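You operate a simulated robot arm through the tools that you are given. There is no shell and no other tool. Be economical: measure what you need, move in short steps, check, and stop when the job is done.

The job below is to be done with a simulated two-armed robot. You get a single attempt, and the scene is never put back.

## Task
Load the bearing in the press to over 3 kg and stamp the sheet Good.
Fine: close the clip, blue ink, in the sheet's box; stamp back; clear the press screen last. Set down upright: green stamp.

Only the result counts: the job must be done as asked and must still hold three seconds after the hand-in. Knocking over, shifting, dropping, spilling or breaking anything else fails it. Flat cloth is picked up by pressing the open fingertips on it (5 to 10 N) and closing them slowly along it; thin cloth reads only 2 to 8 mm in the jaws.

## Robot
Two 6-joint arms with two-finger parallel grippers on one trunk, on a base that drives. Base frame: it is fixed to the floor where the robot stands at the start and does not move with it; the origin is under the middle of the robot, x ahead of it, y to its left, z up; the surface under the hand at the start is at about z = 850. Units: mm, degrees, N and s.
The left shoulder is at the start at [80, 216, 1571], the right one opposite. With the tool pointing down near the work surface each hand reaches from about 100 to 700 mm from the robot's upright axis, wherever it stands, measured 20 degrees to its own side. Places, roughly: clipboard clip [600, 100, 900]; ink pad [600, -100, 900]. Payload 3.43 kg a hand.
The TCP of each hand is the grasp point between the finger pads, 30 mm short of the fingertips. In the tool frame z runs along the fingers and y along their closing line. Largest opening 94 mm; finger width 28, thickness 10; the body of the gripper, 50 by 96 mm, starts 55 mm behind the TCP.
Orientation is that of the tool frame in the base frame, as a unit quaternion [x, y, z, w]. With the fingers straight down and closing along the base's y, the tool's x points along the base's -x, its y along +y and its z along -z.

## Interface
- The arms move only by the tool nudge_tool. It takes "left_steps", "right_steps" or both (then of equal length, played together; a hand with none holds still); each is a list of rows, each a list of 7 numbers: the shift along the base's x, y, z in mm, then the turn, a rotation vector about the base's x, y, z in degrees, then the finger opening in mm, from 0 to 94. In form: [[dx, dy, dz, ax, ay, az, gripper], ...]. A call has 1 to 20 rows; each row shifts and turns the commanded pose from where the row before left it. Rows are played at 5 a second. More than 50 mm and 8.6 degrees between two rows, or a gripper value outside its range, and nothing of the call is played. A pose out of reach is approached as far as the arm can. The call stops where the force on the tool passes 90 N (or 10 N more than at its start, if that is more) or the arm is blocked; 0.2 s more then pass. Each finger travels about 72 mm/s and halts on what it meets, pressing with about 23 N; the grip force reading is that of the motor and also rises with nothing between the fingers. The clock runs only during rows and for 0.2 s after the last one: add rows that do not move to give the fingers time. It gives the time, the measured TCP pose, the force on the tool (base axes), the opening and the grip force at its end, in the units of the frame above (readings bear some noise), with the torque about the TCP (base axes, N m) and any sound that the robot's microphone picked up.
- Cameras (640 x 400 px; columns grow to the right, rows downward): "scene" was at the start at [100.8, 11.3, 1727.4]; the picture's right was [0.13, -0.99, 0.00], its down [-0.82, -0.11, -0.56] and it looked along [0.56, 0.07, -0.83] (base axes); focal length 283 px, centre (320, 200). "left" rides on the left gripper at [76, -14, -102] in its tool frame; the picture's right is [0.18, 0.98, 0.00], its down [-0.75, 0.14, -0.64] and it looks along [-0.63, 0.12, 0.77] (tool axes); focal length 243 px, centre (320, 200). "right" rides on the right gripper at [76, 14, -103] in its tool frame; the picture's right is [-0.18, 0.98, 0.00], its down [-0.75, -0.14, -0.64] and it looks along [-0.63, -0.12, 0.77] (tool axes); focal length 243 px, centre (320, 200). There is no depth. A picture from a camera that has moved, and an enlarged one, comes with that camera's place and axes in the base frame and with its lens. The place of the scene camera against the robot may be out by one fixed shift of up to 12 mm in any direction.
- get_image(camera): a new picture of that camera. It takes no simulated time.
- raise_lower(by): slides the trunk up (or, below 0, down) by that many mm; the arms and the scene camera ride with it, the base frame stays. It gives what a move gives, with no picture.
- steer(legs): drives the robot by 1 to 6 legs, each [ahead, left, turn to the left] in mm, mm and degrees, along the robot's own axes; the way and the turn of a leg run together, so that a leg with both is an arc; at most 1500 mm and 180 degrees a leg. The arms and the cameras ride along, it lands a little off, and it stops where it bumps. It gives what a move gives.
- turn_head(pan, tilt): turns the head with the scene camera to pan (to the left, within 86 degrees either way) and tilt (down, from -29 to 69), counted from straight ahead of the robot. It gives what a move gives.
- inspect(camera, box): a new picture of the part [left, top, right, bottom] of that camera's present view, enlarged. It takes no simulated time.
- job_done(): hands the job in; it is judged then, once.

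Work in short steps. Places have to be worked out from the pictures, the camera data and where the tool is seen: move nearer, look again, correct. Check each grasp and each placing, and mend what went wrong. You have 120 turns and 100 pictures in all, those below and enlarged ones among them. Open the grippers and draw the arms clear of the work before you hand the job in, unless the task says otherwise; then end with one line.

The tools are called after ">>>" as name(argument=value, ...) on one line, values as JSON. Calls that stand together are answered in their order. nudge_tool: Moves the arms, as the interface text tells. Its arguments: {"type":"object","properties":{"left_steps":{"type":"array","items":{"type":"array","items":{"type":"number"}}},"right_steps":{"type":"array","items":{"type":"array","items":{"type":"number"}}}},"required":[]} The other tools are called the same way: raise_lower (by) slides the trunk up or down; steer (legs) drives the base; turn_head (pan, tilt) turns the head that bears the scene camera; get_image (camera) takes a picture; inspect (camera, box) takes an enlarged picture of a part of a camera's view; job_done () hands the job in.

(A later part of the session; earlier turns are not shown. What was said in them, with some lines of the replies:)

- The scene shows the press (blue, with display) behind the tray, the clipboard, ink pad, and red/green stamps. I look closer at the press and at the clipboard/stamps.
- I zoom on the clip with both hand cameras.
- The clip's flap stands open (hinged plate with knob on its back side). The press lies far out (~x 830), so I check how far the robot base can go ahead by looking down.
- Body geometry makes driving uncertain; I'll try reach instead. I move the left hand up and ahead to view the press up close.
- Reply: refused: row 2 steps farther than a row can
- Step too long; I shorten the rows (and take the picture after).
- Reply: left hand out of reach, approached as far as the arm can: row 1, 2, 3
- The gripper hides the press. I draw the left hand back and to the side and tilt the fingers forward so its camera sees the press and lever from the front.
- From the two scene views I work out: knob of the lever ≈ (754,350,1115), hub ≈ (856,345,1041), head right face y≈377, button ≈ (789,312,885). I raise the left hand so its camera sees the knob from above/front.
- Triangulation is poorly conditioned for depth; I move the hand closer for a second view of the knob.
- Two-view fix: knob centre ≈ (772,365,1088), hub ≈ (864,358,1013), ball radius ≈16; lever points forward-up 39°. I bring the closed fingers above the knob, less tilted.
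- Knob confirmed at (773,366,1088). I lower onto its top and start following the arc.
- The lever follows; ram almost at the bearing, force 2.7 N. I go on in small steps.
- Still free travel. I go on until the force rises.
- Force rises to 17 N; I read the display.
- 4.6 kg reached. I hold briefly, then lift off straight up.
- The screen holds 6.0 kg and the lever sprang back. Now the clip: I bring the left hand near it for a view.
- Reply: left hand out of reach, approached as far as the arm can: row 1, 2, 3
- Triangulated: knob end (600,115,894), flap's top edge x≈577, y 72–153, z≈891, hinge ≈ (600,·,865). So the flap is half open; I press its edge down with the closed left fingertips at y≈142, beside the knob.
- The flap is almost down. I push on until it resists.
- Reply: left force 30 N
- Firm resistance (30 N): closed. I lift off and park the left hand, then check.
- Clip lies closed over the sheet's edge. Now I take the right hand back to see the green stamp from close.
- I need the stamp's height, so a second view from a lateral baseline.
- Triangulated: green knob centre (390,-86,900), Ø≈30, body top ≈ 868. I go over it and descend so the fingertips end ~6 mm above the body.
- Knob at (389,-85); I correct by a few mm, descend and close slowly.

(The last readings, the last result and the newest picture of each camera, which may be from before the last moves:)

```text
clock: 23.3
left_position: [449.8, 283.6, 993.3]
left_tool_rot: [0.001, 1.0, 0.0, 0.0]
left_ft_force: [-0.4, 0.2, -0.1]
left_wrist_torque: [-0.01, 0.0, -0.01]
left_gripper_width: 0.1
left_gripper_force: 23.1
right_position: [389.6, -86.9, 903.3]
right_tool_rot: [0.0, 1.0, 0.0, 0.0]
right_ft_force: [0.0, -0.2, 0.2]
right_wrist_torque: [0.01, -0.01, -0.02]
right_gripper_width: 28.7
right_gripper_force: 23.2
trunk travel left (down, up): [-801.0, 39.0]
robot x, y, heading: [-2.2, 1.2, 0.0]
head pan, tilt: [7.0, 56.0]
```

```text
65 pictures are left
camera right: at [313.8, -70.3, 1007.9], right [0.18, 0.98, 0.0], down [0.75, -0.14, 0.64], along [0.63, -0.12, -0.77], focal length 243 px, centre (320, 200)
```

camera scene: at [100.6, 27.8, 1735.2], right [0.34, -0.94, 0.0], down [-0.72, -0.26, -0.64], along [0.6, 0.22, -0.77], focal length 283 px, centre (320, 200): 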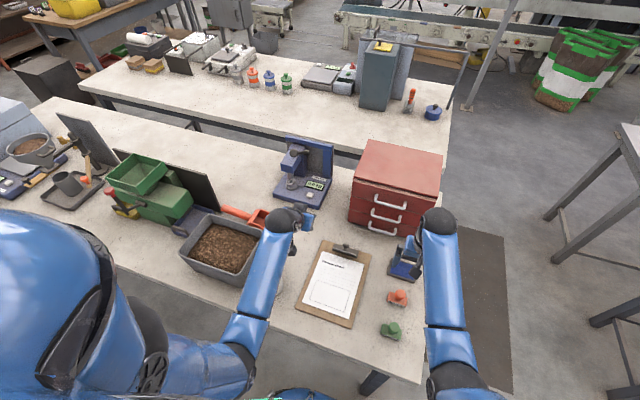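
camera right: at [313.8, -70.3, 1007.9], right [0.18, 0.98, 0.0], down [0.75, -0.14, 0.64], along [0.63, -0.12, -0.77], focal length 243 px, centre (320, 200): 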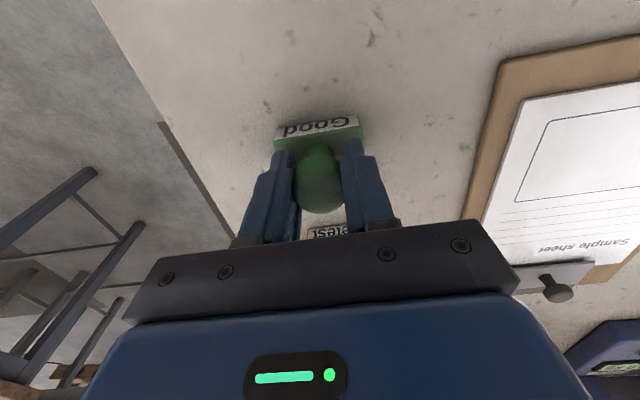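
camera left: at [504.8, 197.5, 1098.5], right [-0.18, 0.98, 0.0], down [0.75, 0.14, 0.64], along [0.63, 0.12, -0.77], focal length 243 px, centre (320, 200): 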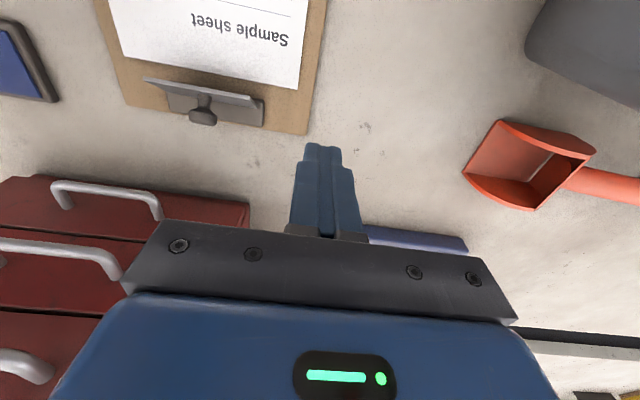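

Gripped (28.7 mm). I lift 90 mm and move above the ink pad (≈ (591,-84)).

>>> nudge_tool(right_steps=[[0, 0, 30, 0, 0, 0, 10], [0, 0, 40, 0, 0, 0, 10], [0, 0, 25, 0, 0, 0, 10]])

>>> get_image(camera="right")

```text
clock: 24.1
left_position: [451.2, 283.6, 991.8]
left_tool_rot: [-0.001, 1.0, 0.0, 0.0]
left_ft_force: [-0.8, 0.2, -0.5]
left_wrist_torque: [-0.01, -0.01, -0.01]
left_gripper_width: 0.0
left_gripper_force: 23.7
right_position: [390.3, -88.2, 999.8]
right_tool_rot: [0.0, 1.0, 0.001, -0.001]
right_ft_force: [0.3, -0.5, -0.2]
right_wrist_torque: [0.02, 0.0, 0.01]
right_gripper_width: 28.7
right_gripper_force: 22.8
trunk travel left (down, up): [-801.0, 39.0]
robot x, y, heading: [-0.6, 0.8, 0.1]
head pan, tilt: [7.0, 56.0]
```

```text
64 pictures are left
camera right: at [314.1, -70.6, 1103.6], right [0.18, 0.98, 0.0], down [0.75, -0.14, 0.64], along [0.63, -0.12, -0.77], focal length 243 px, centre (320, 200)
```

right: 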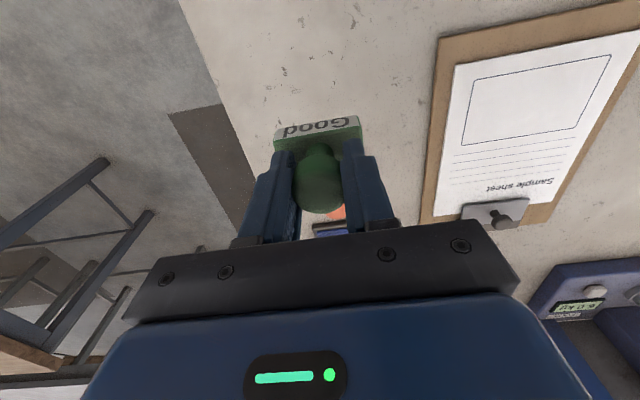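

Stamp held level. I carry it over the pad at this height.

>>> nudge_tool(right_steps=[[45, 1, 0, 0, 0, 0, 10], [45, 1, 0, 0, 0, 0, 10], [45, 1, 0, 0, 0, 0, 10], [35, 0, 0, 0, 0, 0, 10], [15, 0, 0, 0, 0, 0, 10]])

>>> get_image(camera="right")

>>> get_image(camera="scene")

```text
clock: 25.3
left_position: [451.9, 284.8, 991.9]
left_tool_rot: [0.0, 1.0, 0.0, 0.0]
left_ft_force: [0.7, -0.2, -0.5]
left_wrist_torque: [0.0, 0.05, -0.02]
left_gripper_width: 0.0
left_gripper_force: 23.3
right_position: [575.9, -82.4, 999.8]
right_tool_rot: [0.0, 1.0, 0.0, -0.001]
right_ft_force: [-0.9, -0.6, -0.2]
right_wrist_torque: [0.0, -0.02, 0.01]
right_gripper_width: 28.8
right_gripper_force: 22.8
trunk travel left (down, up): [-801.0, 39.0]
robot x, y, heading: [1.3, -3.0, -0.1]
head pan, tilt: [7.0, 56.0]
```

```text
63 pictures are left
camera right: at [499.8, -66.3, 1102.3], right [0.18, 0.98, 0.0], down [0.75, -0.14, 0.64], along [0.63, -0.12, -0.77], focal length 243 px, centre (320, 200)
```

right: 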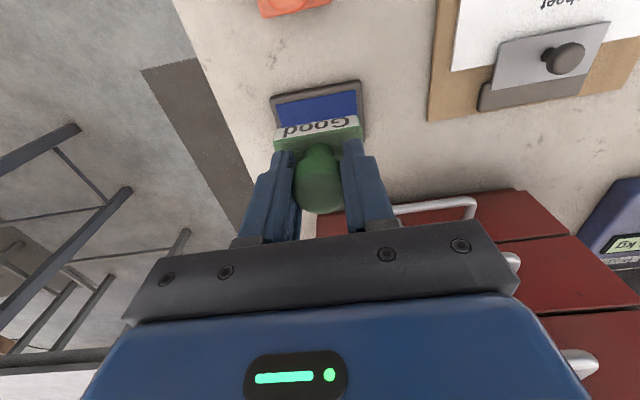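

```text
62 pictures are left
camera scene: at [102.0, 10.8, 1727.2], right [0.12, -0.99, 0.0], down [-0.82, -0.1, -0.56], along [0.55, 0.07, -0.83], focal length 283 px, centre (320, 200)
```

scene: 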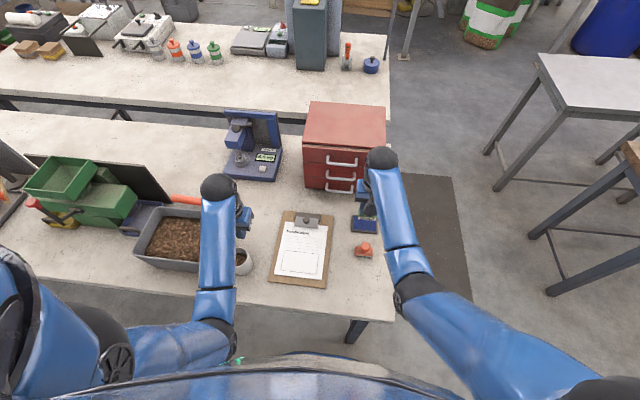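

Pad spans x 563–620, y −124…−42: centre (591.5,−83). I shift 15 mm ahead and descend toward it, slowly at the end.

>>> nudge_tool(right_steps=[[15, -1, 0, 0, 0, 0, 10], [0, 0, -35, 0, 0, 0, 10], [0, 0, -25, 0, 0, 0, 10], [0, 0, -8, 0, 0, 0, 10], [0, 0, 0, 0, 0, 0, 10]])

>>> get_image(camera="right")

```text
clock: 26.5
left_position: [451.8, 284.1, 992.1]
left_tool_rot: [0.0, 1.0, 0.0, 0.001]
left_ft_force: [0.2, -0.6, -0.2]
left_wrist_torque: [-0.01, 0.0, 0.0]
left_gripper_width: 0.0
left_gripper_force: 22.7
right_position: [590.0, -83.4, 931.1]
right_tool_rot: [0.0, 1.0, 0.0, 0.0]
right_ft_force: [-0.5, 0.3, -0.8]
right_wrist_torque: [0.0, -0.06, -0.02]
right_gripper_width: 28.9
right_gripper_force: 22.8
trunk travel left (down, up): [-801.0, 39.0]
robot x, y, heading: [-1.1, 0.4, 0.3]
head pan, tilt: [7.0, 56.0]
```

```text
61 pictures are left
camera right: at [514.3, -68.0, 1034.4], right [0.18, 0.98, 0.0], down [0.75, -0.14, 0.64], along [0.63, -0.12, -0.77], focal length 243 px, centre (320, 200)
```

right: 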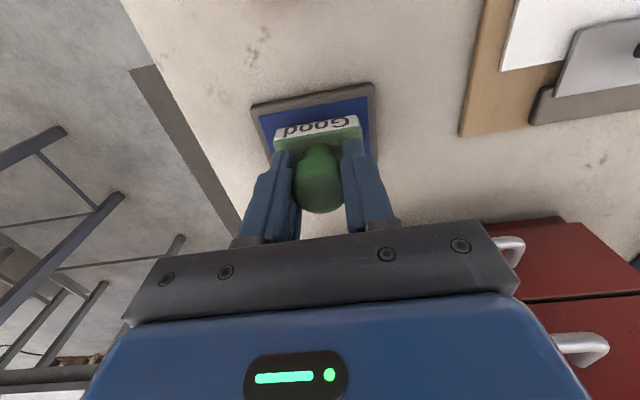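

Centred on the pad. I press down gently.

>>> nudge_tool(right_steps=[[0, 0, -5, 0, 0, 0, 10], [0, 0, -4, 0, 0, 0, 10], [0, 0, -3, 0, 0, 0, 10], [0, 0, 0, 0, 0, 0, 10]])

```text
clock: 27.5
left_position: [449.9, 284.2, 992.5]
left_tool_rot: [0.0, 1.0, 0.0, 0.0]
left_ft_force: [-0.1, 0.4, -0.2]
left_wrist_torque: [0.04, -0.01, 0.01]
left_gripper_width: 0.0
left_gripper_force: 23.1
right_position: [590.3, -84.5, 920.3]
right_tool_rot: [0.0, 1.0, -0.001, -0.001]
right_ft_force: [0.1, -0.6, 0.3]
right_wrist_torque: [0.01, 0.02, 0.02]
right_gripper_width: 28.8
right_gripper_force: 22.8
trunk travel left (down, up): [-801.0, 39.0]
robot x, y, heading: [-4.3, -0.2, 0.0]
head pan, tilt: [7.0, 56.0]
```

>>> nudge_tool(right_steps=[[0, 0, -2, 0, 0, 0, 10], [0, 0, -2, 0, 0, 0, 10], [0, 0, 0, 0, 0, 0, 10]])

```text
clock: 28.3
left_position: [451.7, 283.4, 994.1]
left_tool_rot: [0.0, 1.0, 0.001, 0.001]
left_ft_force: [0.3, -0.4, -0.6]
left_wrist_torque: [-0.01, -0.01, -0.01]
left_gripper_width: 0.0
left_gripper_force: 23.0
right_position: [589.3, -83.5, 917.8]
right_tool_rot: [0.0, 1.0, 0.0, 0.003]
right_ft_force: [0.8, -1.8, 12.4]
right_wrist_torque: [0.0, 0.09, -0.01]
right_gripper_width: 28.7
right_gripper_force: 22.9
trunk travel left (down, up): [-801.0, 39.0]
robot x, y, heading: [3.1, 1.6, 0.0]
head pan, tilt: [7.0, 56.0]
```

Contact at 12 N. A touch more pressure, hold, then lift.

>>> nudge_tool(right_steps=[[0, 0, -1, 0, 0, 0, 10], [0, 0, 0, 0, 0, 0, 10], [0, 0, 0, 0, 0, 0, 10]])

>>> nudge_tool(right_steps=[[0, 0, 10, 0, 0, 0, 10], [0, 0, 35, 0, 0, 0, 10], [0, 0, 40, 0, 0, 0, 10]])

>>> get_image(camera="right")

```text
clock: 29.1
left_position: [450.5, 284.4, 993.9]
left_tool_rot: [-0.001, 1.0, 0.0, 0.001]
left_ft_force: [0.4, 0.5, -0.9]
left_wrist_torque: [-0.01, 0.01, -0.01]
left_gripper_width: 0.3
left_gripper_force: 22.9
right_position: [590.6, -83.7, 917.2]
right_tool_rot: [0.0, 1.0, 0.0, 0.001]
right_ft_force: [4.8, -2.0, 18.1]
right_wrist_torque: [-0.02, -0.11, -0.03]
right_gripper_width: 28.8
right_gripper_force: 22.7
trunk travel left (down, up): [-801.0, 39.0]
robot x, y, heading: [2.1, -0.2, -0.0]
head pan, tilt: [7.0, 56.0]
```

```text
clock: 29.9
left_position: [450.5, 283.2, 992.4]
left_tool_rot: [0.0, 1.0, 0.001, -0.001]
left_ft_force: [0.0, 1.1, 0.2]
left_wrist_torque: [-0.01, -0.02, -0.02]
left_gripper_width: 0.1
left_gripper_force: 23.2
right_position: [589.2, -84.6, 1000.4]
right_tool_rot: [0.001, 1.0, 0.0, -0.001]
right_ft_force: [-0.9, -0.4, 0.3]
right_wrist_torque: [0.07, -0.03, -0.01]
right_gripper_width: 28.6
right_gripper_force: 23.1
trunk travel left (down, up): [-801.0, 39.0]
robot x, y, heading: [-0.5, 1.5, -0.1]
head pan, tilt: [7.0, 56.0]
```

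```text
60 pictures are left
camera right: at [512.7, -68.3, 1103.3], right [0.18, 0.98, 0.0], down [0.75, -0.14, 0.64], along [0.63, -0.12, -0.77], focal length 243 px, centre (320, 200)
```

right: 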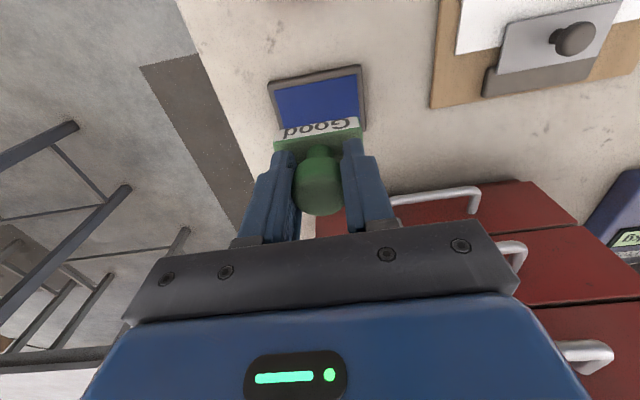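

Inked. I move the left hand further aside and carry the stamp toward the sheet, stopping short to measure the box.

>>> nudge_tool(left_steps=[[0, 30, 0, 0, 0, 0, 0], [0, 30, 0, 0, 0, 0, 0], [0, 20, 0, 0, 0, 0, 0], [0, 0, 0, 0, 0, 0, 0], [0, 0, 0, 0, 0, 0, 0]], right_steps=[[-36, 30, 0, 0, 0, 0, 10], [-36, 30, 0, 0, 0, 0, 10], [-36, 30, 0, 0, 0, 0, 10], [-36, 30, 0, 0, 0, 0, 10], [-30, 10, 0, 0, 0, 0, 10]])

>>> get_image(camera="right")

```text
clock: 31.1
left_position: [451.7, 364.2, 992.8]
left_tool_rot: [0.0, 1.0, 0.0, 0.001]
left_ft_force: [-1.0, 0.6, 0.2]
left_wrist_torque: [-0.01, 0.01, 0.0]
left_gripper_width: 0.0
left_gripper_force: 22.7
right_position: [415.4, 47.6, 1000.3]
right_tool_rot: [-0.001, 1.0, 0.0, 0.001]
right_ft_force: [0.0, -0.5, -0.3]
right_wrist_torque: [0.02, 0.01, 0.0]
right_gripper_width: 28.8
right_gripper_force: 22.8
trunk travel left (down, up): [-801.0, 39.0]
robot x, y, heading: [-2.6, 2.8, 0.0]
head pan, tilt: [7.0, 56.0]
```

```text
59 pictures are left
camera right: at [339.3, 62.7, 1102.9], right [0.18, 0.98, 0.0], down [0.75, -0.14, 0.64], along [0.63, -0.12, -0.77], focal length 243 px, centre (320, 200)
```

right: 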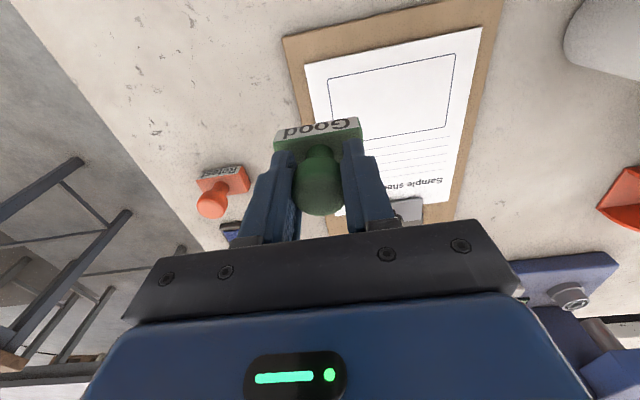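

Box spans x 400–463, y 57–172 → centre (431,115). I move there and descend to just above.

>>> nudge_tool(right_steps=[[8, 35, 0, 0, 0, 0, 10], [8, 33, 0, 0, 0, 0, 10], [0, 0, -35, 0, 0, 0, 10], [0, 0, -30, 0, 0, 0, 10], [0, 0, -8, 0, 0, 0, 10], [0, 0, 0, 0, 0, 0, 10]])

>>> get_image(camera="right")

```text
clock: 32.5
left_position: [451.3, 365.5, 991.6]
left_tool_rot: [0.0, 1.0, 0.0, 0.0]
left_ft_force: [0.2, -0.3, -0.1]
left_wrist_torque: [0.0, 0.01, 0.01]
left_gripper_width: 0.0
left_gripper_force: 23.0
right_position: [433.1, 115.0, 926.2]
right_tool_rot: [-0.001, 1.0, 0.0, -0.001]
right_ft_force: [-0.6, 0.8, -1.4]
right_wrist_torque: [-0.03, -0.01, 0.03]
right_gripper_width: 28.8
right_gripper_force: 22.8
trunk travel left (down, up): [-801.0, 39.0]
robot x, y, heading: [-5.0, 0.3, 0.1]
head pan, tilt: [7.0, 56.0]
```

```text
58 pictures are left
camera right: at [356.8, 131.0, 1030.1], right [0.18, 0.98, 0.0], down [0.75, -0.14, 0.64], along [0.63, -0.12, -0.77], focal length 243 px, centre (320, 200)
```

right: 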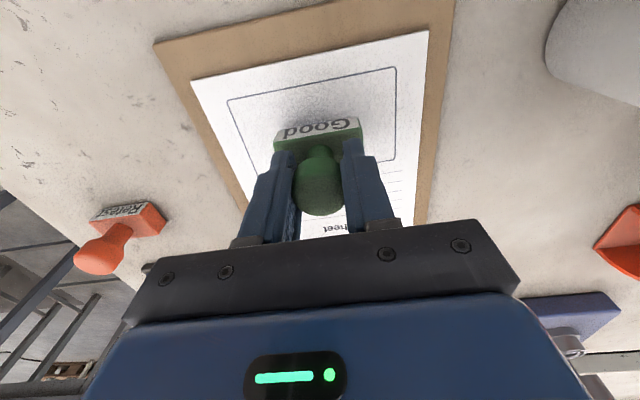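

Well inside the box. I lower until contact.

>>> nudge_tool(right_steps=[[-1, 0, -6, 0, 0, 0, 10], [0, 0, -4, 0, 0, 0, 10], [0, 0, -3, 0, 0, 0, 10], [0, 0, 0, 0, 0, 0, 10]])

```text
clock: 33.5
left_position: [452.5, 364.7, 991.4]
left_tool_rot: [0.0, 1.0, 0.001, 0.0]
left_ft_force: [0.1, 0.2, -0.8]
left_wrist_torque: [0.0, -0.02, -0.02]
left_gripper_width: 0.0
left_gripper_force: 22.9
right_position: [431.1, 114.6, 914.1]
right_tool_rot: [0.0, 1.0, 0.0, 0.0]
right_ft_force: [0.5, -0.6, -0.6]
right_wrist_torque: [0.03, 0.0, -0.03]
right_gripper_width: 29.1
right_gripper_force: 22.4
trunk travel left (down, up): [-801.0, 39.0]
robot x, y, heading: [-1.3, -3.3, -0.0]
head pan, tilt: [7.0, 56.0]
```

>>> nudge_tool(right_steps=[[0, 0, -3, 0, 0, 0, 10], [0, 0, -2, 0, 0, 0, 10]])

```text
clock: 34.1
left_position: [449.7, 363.9, 993.0]
left_tool_rot: [0.001, 1.0, 0.0, 0.001]
left_ft_force: [0.0, -0.8, -0.4]
left_wrist_torque: [0.02, -0.01, -0.01]
left_gripper_width: 0.0
left_gripper_force: 22.5
right_position: [431.9, 115.6, 911.0]
right_tool_rot: [0.0, 1.0, 0.001, 0.002]
right_ft_force: [0.1, -1.9, 19.7]
right_wrist_torque: [0.0, -0.03, -0.02]
right_gripper_width: 29.4
right_gripper_force: 23.1
trunk travel left (down, up): [-801.0, 39.0]
robot x, y, heading: [1.1, -1.2, -0.2]
head pan, tilt: [7.0, 56.0]
```

19.7 N on the sheet — stamped. I lift straight up and check the imprint.

>>> nudge_tool(right_steps=[[0, 0, 8, 0, 0, 0, 10], [0, 0, 30, 0, 0, 0, 10], [0, 0, 40, 0, 0, 0, 10], [10, -40, 10, 0, 0, 0, 10], [10, -45, 0, 0, 0, 0, 10], [10, -45, 0, 0, 0, 0, 10]])

>>> inspect(camera="scene", box=[260, 190, 400, 300])

```text
clock: 35.5
left_position: [452.7, 363.2, 992.5]
left_tool_rot: [0.0, 1.0, 0.001, 0.0]
left_ft_force: [-0.7, -0.5, -0.5]
left_wrist_torque: [-0.02, 0.03, 0.02]
left_gripper_width: 0.2
left_gripper_force: 22.8
right_position: [462.0, -16.4, 997.7]
right_tool_rot: [0.0, 1.0, 0.0, 0.0]
right_ft_force: [-0.1, 0.4, -1.0]
right_wrist_torque: [0.0, 0.01, 0.05]
right_gripper_width: 28.4
right_gripper_force: 23.0
trunk travel left (down, up): [-801.0, 39.0]
robot x, y, heading: [0.8, 0.4, -0.2]
head pan, tilt: [7.0, 56.0]
```

```text
3.64 times, centred on (330, 245) of scene
camera zoom: at [100.8, 9.1, 1727.3], right [0.12, -0.99, 0.0], down [-0.82, -0.1, -0.56], along [0.56, 0.07, -0.83], focal length 1030 px, centre (284, 36)
```

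zoom: 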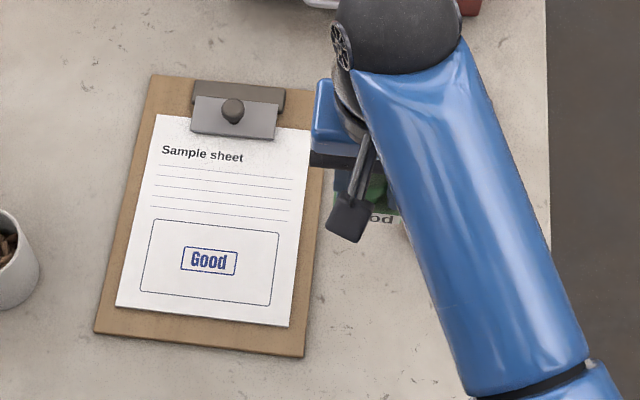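

Clean blue "Good" inside the box. Now the stamp goes back to its spot (389.6,−87).

>>> nudge_tool(right_steps=[[-40, -15, 0, 0, 0, 0, 10], [-33, -35, 0, 0, 0, 0, 10], [0, -20, -20, 0, 0, 0, 10], [0, 0, -35, 0, 0, 0, 10], [0, 0, -25, 0, 0, 0, 10], [0, 0, -7, 0, 0, 0, 10], [0, 0, 0, 0, 0, 0, 10]])

>>> get_image(camera="right")

```text
clock: 37.1
left_position: [451.7, 364.4, 991.6]
left_tool_rot: [0.001, 1.0, 0.0, 0.0]
left_ft_force: [0.2, 0.9, 0.1]
left_wrist_torque: [-0.02, 0.0, -0.02]
left_gripper_width: 0.0
left_gripper_force: 22.7
right_position: [387.9, -85.6, 910.3]
right_tool_rot: [0.0, 1.0, 0.0, -0.001]
right_ft_force: [0.3, -1.5, -0.4]
right_wrist_torque: [-0.01, 0.04, 0.02]
right_gripper_width: 28.4
right_gripper_force: 23.2
trunk travel left (down, up): [-801.0, 39.0]
robot x, y, heading: [3.0, 1.1, -0.2]
head pan, tilt: [7.0, 56.0]
```

```text
56 pictures are left
camera right: at [312.2, -69.5, 1013.8], right [0.18, 0.98, 0.0], down [0.75, -0.14, 0.64], along [0.63, -0.12, -0.77], focal length 243 px, centre (320, 200)
```

right: 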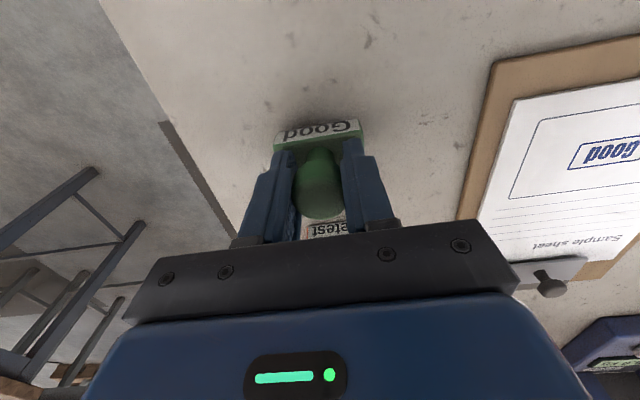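

>>> nudge_tool(right_steps=[[1, -1, -4, 0, 0, 0, 10], [0, 0, -2, 0, 0, 0, 10], [0, 0, 0, 0, 0, 0, 10]])

```text
clock: 37.9
left_position: [452.3, 364.2, 991.2]
left_tool_rot: [0.0, 1.0, 0.0, 0.0]
left_ft_force: [0.5, 0.4, -0.5]
left_wrist_torque: [0.0, 0.02, -0.02]
left_gripper_width: 0.4
left_gripper_force: 23.1
right_position: [388.9, -85.9, 904.5]
right_tool_rot: [0.001, 1.0, -0.001, 0.0]
right_ft_force: [0.4, 0.5, -0.9]
right_wrist_torque: [0.02, 0.02, 0.0]
right_gripper_width: 28.4
right_gripper_force: 22.7
trunk travel left (down, up): [-801.0, 39.0]
robot x, y, heading: [-3.7, -1.9, -0.3]
head pan, tilt: [7.0, 56.0]
```

>>> nudge_tool(right_steps=[[0, 0, -1.5, 0, 0, 0, 10], [0, 0, 0, 0, 0, 0, 10]])

```text
clock: 38.5
left_position: [452.2, 363.9, 991.6]
left_tool_rot: [0.0, 1.0, -0.001, 0.0]
left_ft_force: [-0.4, 0.4, 0.0]
left_wrist_torque: [-0.01, 0.02, 0.03]
left_gripper_width: 0.1
left_gripper_force: 22.5
right_position: [389.8, -86.4, 901.9]
right_tool_rot: [0.0, 1.0, 0.0, 0.0]
right_ft_force: [0.0, -0.3, -0.2]
right_wrist_torque: [0.0, 0.0, -0.01]
right_gripper_width: 28.6
right_gripper_force: 23.0
trunk travel left (down, up): [-801.0, 39.0]
robot x, y, heading: [-1.0, -3.0, 0.0]
head pan, tilt: [7.0, 56.0]
```

>>> nudge_tool(right_steps=[[0, 0, -1, 0, 0, 0, 10], [0, 0, -1, 0, 0, 0, 10], [0, 0, 0, 0, 0, 0, 10]])

```text
clock: 39.3
left_position: [450.2, 364.6, 992.4]
left_tool_rot: [0.0, 1.0, 0.0, 0.0]
left_ft_force: [0.2, 0.2, 1.1]
left_wrist_torque: [-0.01, -0.02, 0.04]
left_gripper_width: 0.1
left_gripper_force: 23.0
right_position: [388.2, -87.2, 901.2]
right_tool_rot: [0.0, 1.0, -0.001, 0.0]
right_ft_force: [0.0, 0.5, 3.8]
right_wrist_torque: [-0.03, 0.04, 0.0]
right_gripper_width: 28.7
right_gripper_force: 22.7
trunk travel left (down, up): [-801.0, 39.0]
robot x, y, heading: [1.1, 1.2, -0.2]
head pan, tilt: [7.0, 56.0]
```

Contact (3.8 N). I open slowly and evenly, then rise.

>>> nudge_tool(right_steps=[[0, 0, 0, 0, 0, 0, 32], [0, 0, 0, 0, 0, 0, 45], [0, 0, 0, 0, 0, 0, 62], [0, 0, 10, 0, 0, 0, 62], [0, 0, 30, 0, 0, 0, 62], [0, 0, 45, 0, 0, 0, 62], [-30, -35, 15, 0, 0, 0, 62], [0, -40, 0, 0, 0, 0, 62]])

>>> get_image(camera="right")

```text
clock: 41.1
left_position: [450.6, 363.7, 993.6]
left_tool_rot: [0.0, 1.0, 0.001, 0.0]
left_ft_force: [-0.3, 0.0, -0.8]
left_wrist_torque: [0.02, -0.01, -0.04]
left_gripper_width: 0.0
left_gripper_force: 23.0
right_position: [358.9, -161.7, 1000.0]
right_tool_rot: [0.0, 1.0, 0.001, 0.001]
right_ft_force: [0.3, -1.1, -0.1]
right_wrist_torque: [0.02, -0.04, -0.01]
right_gripper_width: 62.0
right_gripper_force: 0.1
trunk travel left (down, up): [-801.0, 39.0]
robot x, y, heading: [0.3, -1.6, -0.1]
head pan, tilt: [7.0, 56.0]
```

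```text
55 pictures are left
camera right: at [281.9, -146.7, 1103.2], right [0.18, 0.98, 0.0], down [0.75, -0.14, 0.64], along [0.63, -0.12, -0.77], focal length 243 px, centre (320, 200)
```

right: 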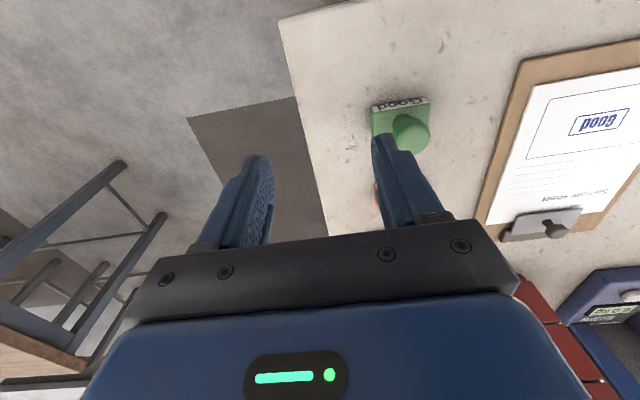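

Stamp stands upright at its place. Last: the clear button, triangulated at ≈(773,315,889). I bring the left hand, tilted 40° forward, in front of it.

>>> nudge_tool(left_steps=[[40, -10, 15, 0, -8, 0, 0], [40, -10, 10, 0, -8, 0, 0], [40, -10, 10, 0, -8, 0, 0], [40, -10, 0, 0, -8, 0, 0], [40, -10, 0, 0, -8, 0, 0]])

>>> get_image(camera="left")

```text
clock: 42.3
left_position: [650.7, 314.2, 1025.9]
left_tool_rot: [0.0, 0.939, 0.0, 0.343]
left_ft_force: [0.2, 0.1, -0.1]
left_wrist_torque: [0.01, 0.01, -0.03]
left_gripper_width: 0.0
left_gripper_force: 23.2
right_position: [359.2, -162.1, 998.4]
right_tool_rot: [0.0, 1.0, 0.0, 0.001]
right_ft_force: [0.2, -0.1, -0.7]
right_wrist_torque: [-0.01, 0.04, -0.06]
right_gripper_width: 62.0
right_gripper_force: 0.1
trunk travel left (down, up): [-801.0, 39.0]
robot x, y, heading: [3.5, 0.3, 0.1]
head pan, tilt: [7.0, 56.0]
```

```text
54 pictures are left
camera left: at [528.7, 301.1, 1055.6], right [-0.14, 0.98, -0.12], down [0.16, 0.14, 0.98], along [0.98, 0.12, -0.18], focal length 243 px, centre (320, 200)
```

left: 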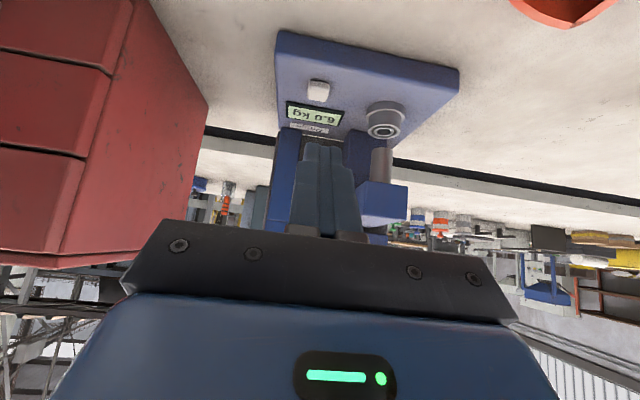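

Button confirmed at (772,314). I approach above it.

>>> nudge_tool(left_steps=[[40, 0, -20, 0, 0, 0, 0], [40, 0, -20, 0, 0, 0, 0], [31, 0, -20, 0, 0, 0, 0]])

>>> get_image(camera="left")

>>> inspect(camera="scene", box=[200, 90, 320, 190])

```text
clock: 43.1
left_position: [764.0, 314.5, 966.2]
left_tool_rot: [0.0, 0.939, 0.0, 0.344]
left_ft_force: [0.0, -0.6, 0.1]
left_wrist_torque: [-0.02, 0.0, 0.05]
left_gripper_width: 0.2
left_gripper_force: 23.0
right_position: [359.2, -162.0, 999.2]
right_tool_rot: [0.0, 1.0, 0.0, -0.001]
right_ft_force: [0.2, -0.1, 0.8]
right_wrist_torque: [-0.03, 0.01, -0.01]
right_gripper_width: 62.3
right_gripper_force: 0.1
trunk travel left (down, up): [-801.0, 39.0]
robot x, y, heading: [0.2, 0.2, -0.1]
head pan, tilt: [7.0, 56.0]
```

```text
53 pictures are left
camera left: at [641.5, 300.4, 995.1], right [-0.14, 0.98, -0.12], down [0.16, 0.14, 0.98], along [0.98, 0.12, -0.18], focal length 243 px, centre (320, 200)
```

left: 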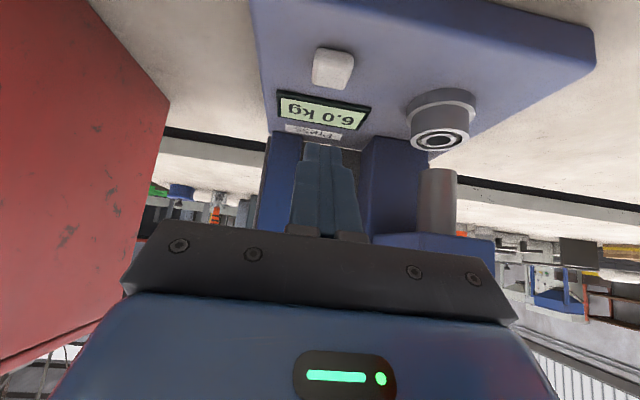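

```text
4.00 times, centred on (260, 140) of scene
camera zoom: at [102.7, 10.3, 1727.2], right [0.12, -0.99, 0.0], down [-0.82, -0.1, -0.56], along [0.55, 0.07, -0.83], focal length 1132 px, centre (560, 440)
```

zoom: 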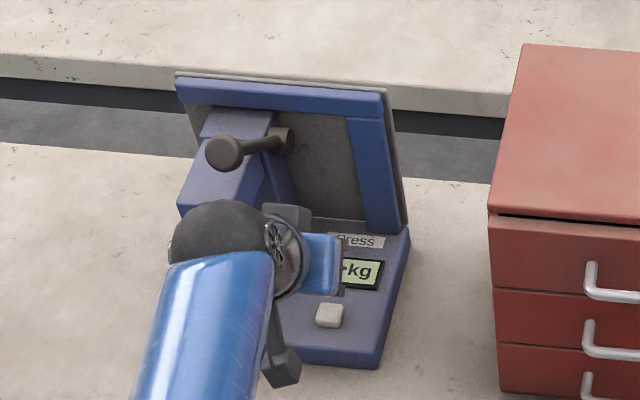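

Aligned. I lower onto the button.

>>> nudge_tool(left_steps=[[0, 0, -20, 0, 0, 0, 0], [0, 0, -15, 0, 0, 0, 0], [0, 0, -5, 0, 0, 0, 0]])

>>> get_image(camera="left")

```text
clock: 43.9
left_position: [761.7, 314.8, 926.9]
left_tool_rot: [0.0, 0.94, 0.0, 0.342]
left_ft_force: [-0.3, -0.7, 0.1]
left_wrist_torque: [0.01, 0.0, -0.01]
left_gripper_width: 0.0
left_gripper_force: 23.3
right_position: [359.6, -162.2, 999.4]
right_tool_rot: [0.001, 1.0, 0.0, 0.0]
right_ft_force: [-0.1, -0.3, -0.9]
right_wrist_torque: [0.02, 0.0, -0.01]
right_gripper_width: 62.1
right_gripper_force: 0.1
trunk travel left (down, up): [-801.0, 39.0]
robot x, y, heading: [0.5, 1.0, -0.3]
head pan, tilt: [7.0, 56.0]
```

```text
51 pictures are left
camera left: at [639.7, 301.0, 956.0], right [-0.14, 0.98, -0.12], down [0.16, 0.14, 0.98], along [0.98, 0.12, -0.18], focal length 243 px, centre (320, 200)
```

left: 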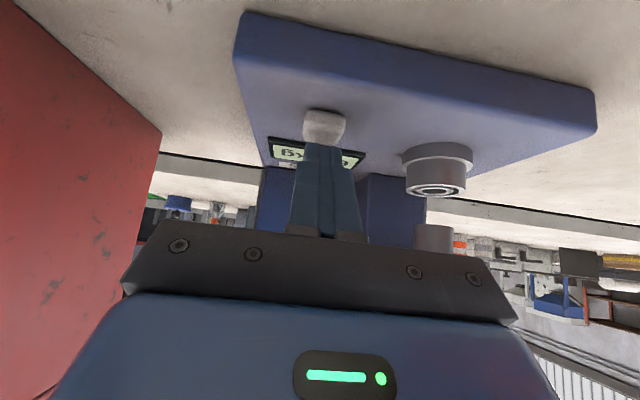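

>>> nudge_tool(left_steps=[[1, 0, -3, 0, 0, 0, 0], [0, 0, -3, 0, 0, 0, 0], [0, 0, -2, 0, 0, 0, 0]])

```text
clock: 44.7
left_position: [762.3, 314.9, 919.4]
left_tool_rot: [-0.001, 0.939, 0.001, 0.343]
left_ft_force: [0.5, 0.5, 3.3]
left_wrist_torque: [0.0, -0.02, -0.01]
left_gripper_width: 0.0
left_gripper_force: 23.3
right_position: [358.3, -161.5, 999.6]
right_tool_rot: [0.0, 1.0, 0.001, 0.0]
right_ft_force: [0.7, 0.3, 0.2]
right_wrist_torque: [-0.02, -0.01, -0.02]
right_gripper_width: 61.8
right_gripper_force: 0.1
trunk travel left (down, up): [-801.0, 39.0]
robot x, y, heading: [3.8, -2.7, 0.0]
head pan, tilt: [7.0, 56.0]
heard: click
```

A click was heard. I lift off and check the screen.

>>> nudge_tool(left_steps=[[0, 0, 15, 0, 0, 0, 0], [-10, 0, 30, 0, 0, 0, 0], [-40, 0, 15, 0, 0, 0, 0], [-45, 0, 10, 0, 0, 0, 0]])

>>> get_image(camera="left")

```text
clock: 45.7
left_position: [763.2, 333.4, 927.8]
left_tool_rot: [0.001, 0.94, 0.0, 0.342]
left_ft_force: [0.5, 0.9, 0.0]
left_wrist_torque: [0.01, 0.0, -0.01]
left_gripper_width: 0.1
left_gripper_force: 22.9
left hand out of reach, approached as far as the arm can: row 1, 2, 3, 4
right_position: [357.7, -161.2, 998.9]
right_tool_rot: [0.0, 1.0, 0.0, 0.001]
right_ft_force: [-0.2, -0.4, 0.0]
right_wrist_torque: [-0.01, -0.02, -0.01]
right_gripper_width: 61.9
right_gripper_force: 0.1
trunk travel left (down, up): [-801.0, 39.0]
robot x, y, heading: [1.9, -1.7, 0.0]
head pan, tilt: [7.0, 56.0]
```

```text
50 pictures are left
camera left: at [640.3, 319.8, 957.9], right [-0.14, 0.98, -0.12], down [0.16, 0.14, 0.98], along [0.98, 0.12, -0.18], focal length 243 px, centre (320, 200)
```

left: 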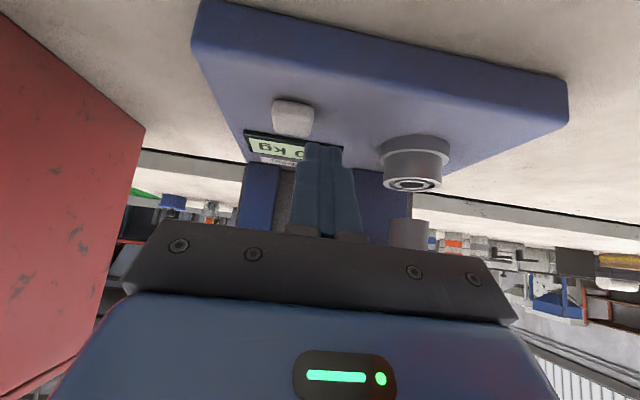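

The arm moved oddly (reported out of reach, only +8 in z, +18 in y); it is clear of the button. I try small steps back to see how it responds.

>>> nudge_tool(left_steps=[[0, 0, 8, 0, 0, 0, 0]])

```text
clock: 46.1
left_position: [767.1, 333.3, 933.5]
left_tool_rot: [0.001, 0.94, 0.0, 0.342]
left_ft_force: [0.3, 0.6, 0.0]
left_wrist_torque: [-0.03, 0.02, 0.01]
left_gripper_width: 0.0
left_gripper_force: 23.3
left hand out of reach, approached as far as the arm can: row 1
right_position: [359.6, -162.2, 999.7]
right_tool_rot: [0.0, 1.0, -0.001, 0.0]
right_ft_force: [0.4, -0.5, 0.3]
right_wrist_torque: [-0.03, -0.01, 0.01]
right_gripper_width: 62.1
right_gripper_force: 0.1
trunk travel left (down, up): [-801.0, 39.0]
robot x, y, heading: [-0.5, 0.2, -0.2]
head pan, tilt: [7.0, 56.0]
```

>>> nudge_tool(left_steps=[[-10, 0, 5, 0, 0, 0, 0], [-10, 0, 5, 0, 0, 0, 0]])

>>> get_image(camera="scene")

```text
clock: 46.7
left_position: [767.5, 332.9, 933.8]
left_tool_rot: [0.0, 0.939, 0.0, 0.343]
left_ft_force: [0.5, 0.4, 0.9]
left_wrist_torque: [-0.02, 0.04, 0.04]
left_gripper_width: 0.0
left_gripper_force: 22.8
left hand out of reach, approached as far as the arm can: row 1, 2
right_position: [359.8, -162.5, 999.1]
right_tool_rot: [0.0, 1.0, 0.001, 0.0]
right_ft_force: [0.4, 0.9, -0.5]
right_wrist_torque: [0.01, 0.0, 0.02]
right_gripper_width: 61.9
right_gripper_force: 0.1
trunk travel left (down, up): [-801.0, 39.0]
robot x, y, heading: [-0.6, -2.7, 0.1]
head pan, tilt: [7.0, 56.0]
```

```text
49 pictures are left
camera scene: at [101.1, 10.3, 1727.3], right [0.12, -0.99, 0.0], down [-0.82, -0.1, -0.56], along [0.55, 0.07, -0.83], focal length 283 px, centre (320, 200)
```

scene: 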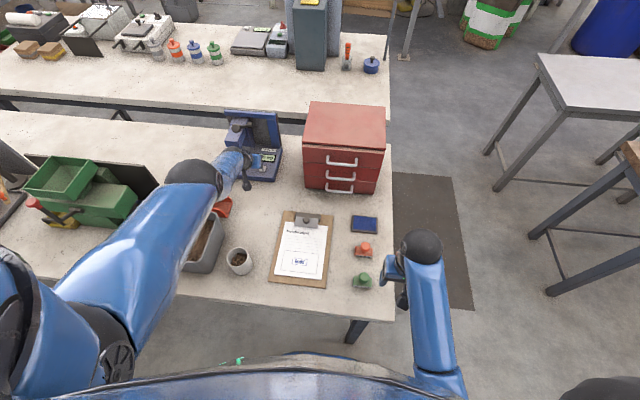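

The left arm has flipped into another elbow configuration and is wedged at a limit. I probe with small moves: up first.

>>> nudge_tool(left_steps=[[0, 0, 10, 0, 0, 0, 0], [0, 0, 10, 0, 0, 0, 0]])

>>> inspect(camera="scene", box=[0, 80, 320, 400])

```text
clock: 47.3
left_position: [775.0, 335.5, 948.0]
left_tool_rot: [0.0, 0.94, 0.001, 0.342]
left_ft_force: [-0.2, -0.3, 0.2]
left_wrist_torque: [-0.02, 0.01, 0.01]
left_gripper_width: 0.2
left_gripper_force: 22.6
left hand out of reach, approached as far as the arm can: row 1, 2
right_position: [358.4, -161.9, 998.1]
right_tool_rot: [0.0, 1.0, 0.0, 0.0]
right_ft_force: [-0.4, 0.2, 0.1]
right_wrist_torque: [-0.02, 0.03, -0.01]
right_gripper_width: 62.1
right_gripper_force: 0.0
trunk travel left (down, up): [-801.0, 39.0]
robot x, y, heading: [0.9, 1.0, -0.1]
head pan, tilt: [7.0, 56.0]
```

```text
1.25 times, centred on (160, 240) of scene
camera zoom: at [101.1, 10.4, 1727.3], right [0.12, -0.99, 0.0], down [-0.82, -0.1, -0.56], along [0.55, 0.07, -0.83], focal length 354 px, centre (520, 150)
```

zoom: 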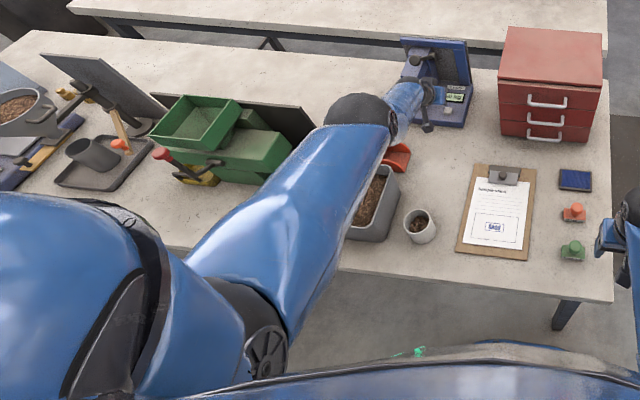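

The hand is free in front of the press; the safest way to withdraw is to drive the whole robot straight back, since everything rides along.

>>> steer(legs=[[-140, 0, 0]])

>>> get_image(camera="scene")

>>> get_image(camera="left")

```text
clock: 48.6
left_position: [638.7, 334.0, 946.3]
left_tool_rot: [0.001, 0.94, 0.0, 0.341]
left_ft_force: [0.2, 0.6, -1.0]
left_wrist_torque: [0.02, 0.03, 0.04]
left_gripper_width: 0.0
left_gripper_force: 23.2
right_position: [222.2, -161.3, 998.9]
right_tool_rot: [0.001, 1.0, 0.0, -0.002]
right_ft_force: [-0.7, -0.6, -0.1]
right_wrist_torque: [-0.02, 0.05, 0.01]
right_gripper_width: 62.2
right_gripper_force: 0.0
trunk travel left (down, up): [-801.0, 39.0]
robot x, y, heading: [-141.8, 4.7, 0.0]
head pan, tilt: [7.0, 56.0]
```

```text
47 pictures are left
camera scene: at [-33.2, 10.5, 1726.8], right [0.12, -0.99, 0.0], down [-0.83, -0.1, -0.56], along [0.55, 0.07, -0.83], focal length 283 px, centre (320, 200)
```

scene: 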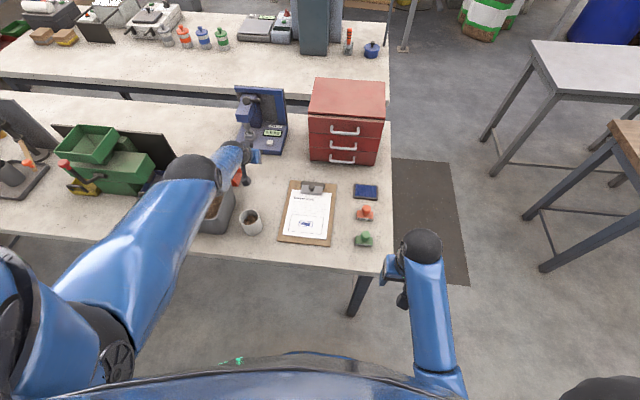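

```text
46 pictures are left
camera left: at [517.0, 321.2, 975.7], right [-0.14, 0.98, -0.12], down [0.17, 0.14, 0.98], along [0.98, 0.12, -0.18], focal length 243 px, centre (320, 200)
```

left: 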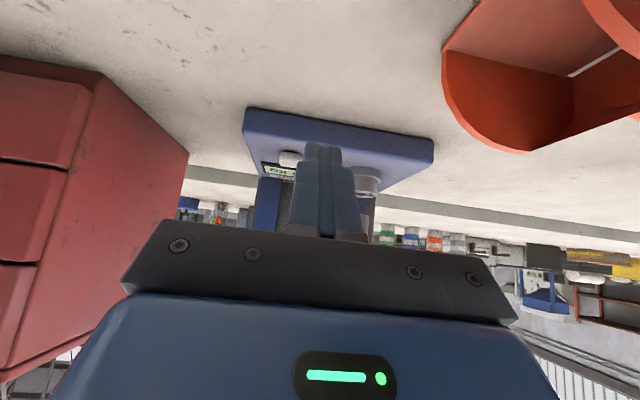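

Withdrawn cleanly. I check the press screen and the surrounding objects.

>>> inspect(camera="scene", box=[215, 75, 305, 165])

>>> inspect(camera="scene", box=[190, 160, 400, 260])

```text
4.44 times, centred on (260, 120) of scene
camera zoom: at [-33.2, 10.5, 1726.8], right [0.12, -0.99, 0.0], down [-0.83, -0.1, -0.56], along [0.55, 0.07, -0.83], focal length 1258 px, centre (587, 556)
```

zoom: 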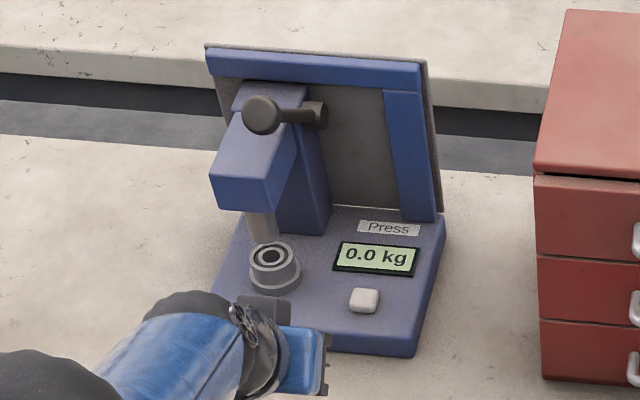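

```text
3.05 times, centred on (295, 210) of scene
camera zoom: at [-33.2, 10.5, 1726.8], right [0.12, -0.99, 0.0], down [-0.83, -0.1, -0.56], along [0.55, 0.07, -0.83], focal length 863 px, centre (396, 170)
```

zoom: 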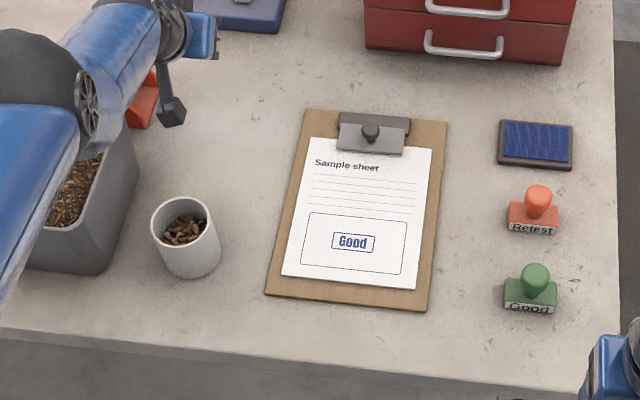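

The screen reads 0.0 kg, the imprint, clip, pad and stamps are all in place. I raise the trunk a little for clearance, and open the left fingers moderately.

>>> raise_lower(by=35)

>>> nudge_tool(left_steps=[[0, 0, 0, 0, 0, 0, 30], [0, 0, 0, 0, 0, 0, 50], [0, 0, 0, 0, 0, 0, 50]], right_steps=[[0, 0, 0, 0, 0, 0, 62], [0, 0, 0, 0, 0, 0, 80], [0, 0, 0, 0, 0, 0, 90]])

>>> get_image(camera="scene")

```text
clock: 49.4
left_position: [636.4, 335.0, 982.5]
left_tool_rot: [0.0, 0.94, 0.0, 0.342]
left_ft_force: [-0.2, -0.5, 0.0]
left_wrist_torque: [-0.01, 0.04, -0.03]
left_gripper_width: 0.0
left_gripper_force: 22.3
right_position: [220.0, -162.0, 1035.4]
right_tool_rot: [0.001, 1.0, 0.0, 0.0]
right_ft_force: [0.0, -0.3, -0.7]
right_wrist_torque: [-0.01, -0.01, 0.0]
right_gripper_width: 62.2
right_gripper_force: 0.1
trunk travel left (down, up): [-836.0, 4.0]
robot x, y, heading: [-136.4, 3.2, -0.0]
head pan, tilt: [7.0, 56.0]
```

```text
clock: 50.2
left_position: [635.9, 333.7, 983.6]
left_tool_rot: [0.0, 0.94, 0.0, 0.341]
left_ft_force: [0.9, 0.5, 0.1]
left_wrist_torque: [-0.03, -0.01, 0.0]
left_gripper_width: 49.9
left_gripper_force: 0.0
right_position: [219.7, -162.0, 1035.0]
right_tool_rot: [0.001, 1.0, -0.001, 0.001]
right_ft_force: [-0.2, 0.1, 0.0]
right_wrist_torque: [0.01, 0.0, -0.01]
right_gripper_width: 89.7
right_gripper_force: 0.1
trunk travel left (down, up): [-836.0, 4.0]
robot x, y, heading: [-140.8, 1.3, -0.5]
head pan, tilt: [7.0, 56.0]
```

```text
43 pictures are left
camera scene: at [-39.0, 10.5, 1762.3], right [0.12, -0.99, 0.0], down [-0.82, -0.1, -0.56], along [0.56, 0.07, -0.83], focal length 283 px, centre (320, 200)
```

scene: 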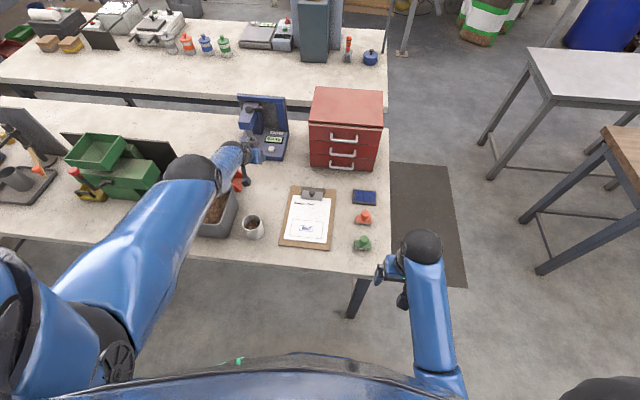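

Both grippers are open and hang free of everything, with nothing disturbed and the screen cleared, so I hand the job in.

>>> job_done()

```text
The job is handed in.
```

The job is handed in: the bearing was loaded to 6.0 kg, the clip is closed, "Good" is stamped in blue inside the sheet's box, the green stamp is back upright, and the press screen was cleared last to 0.0 kg. After the clear the left arm jammed, so I drove the robot back 140 mm and left that arm above the table, open and touching nothing.
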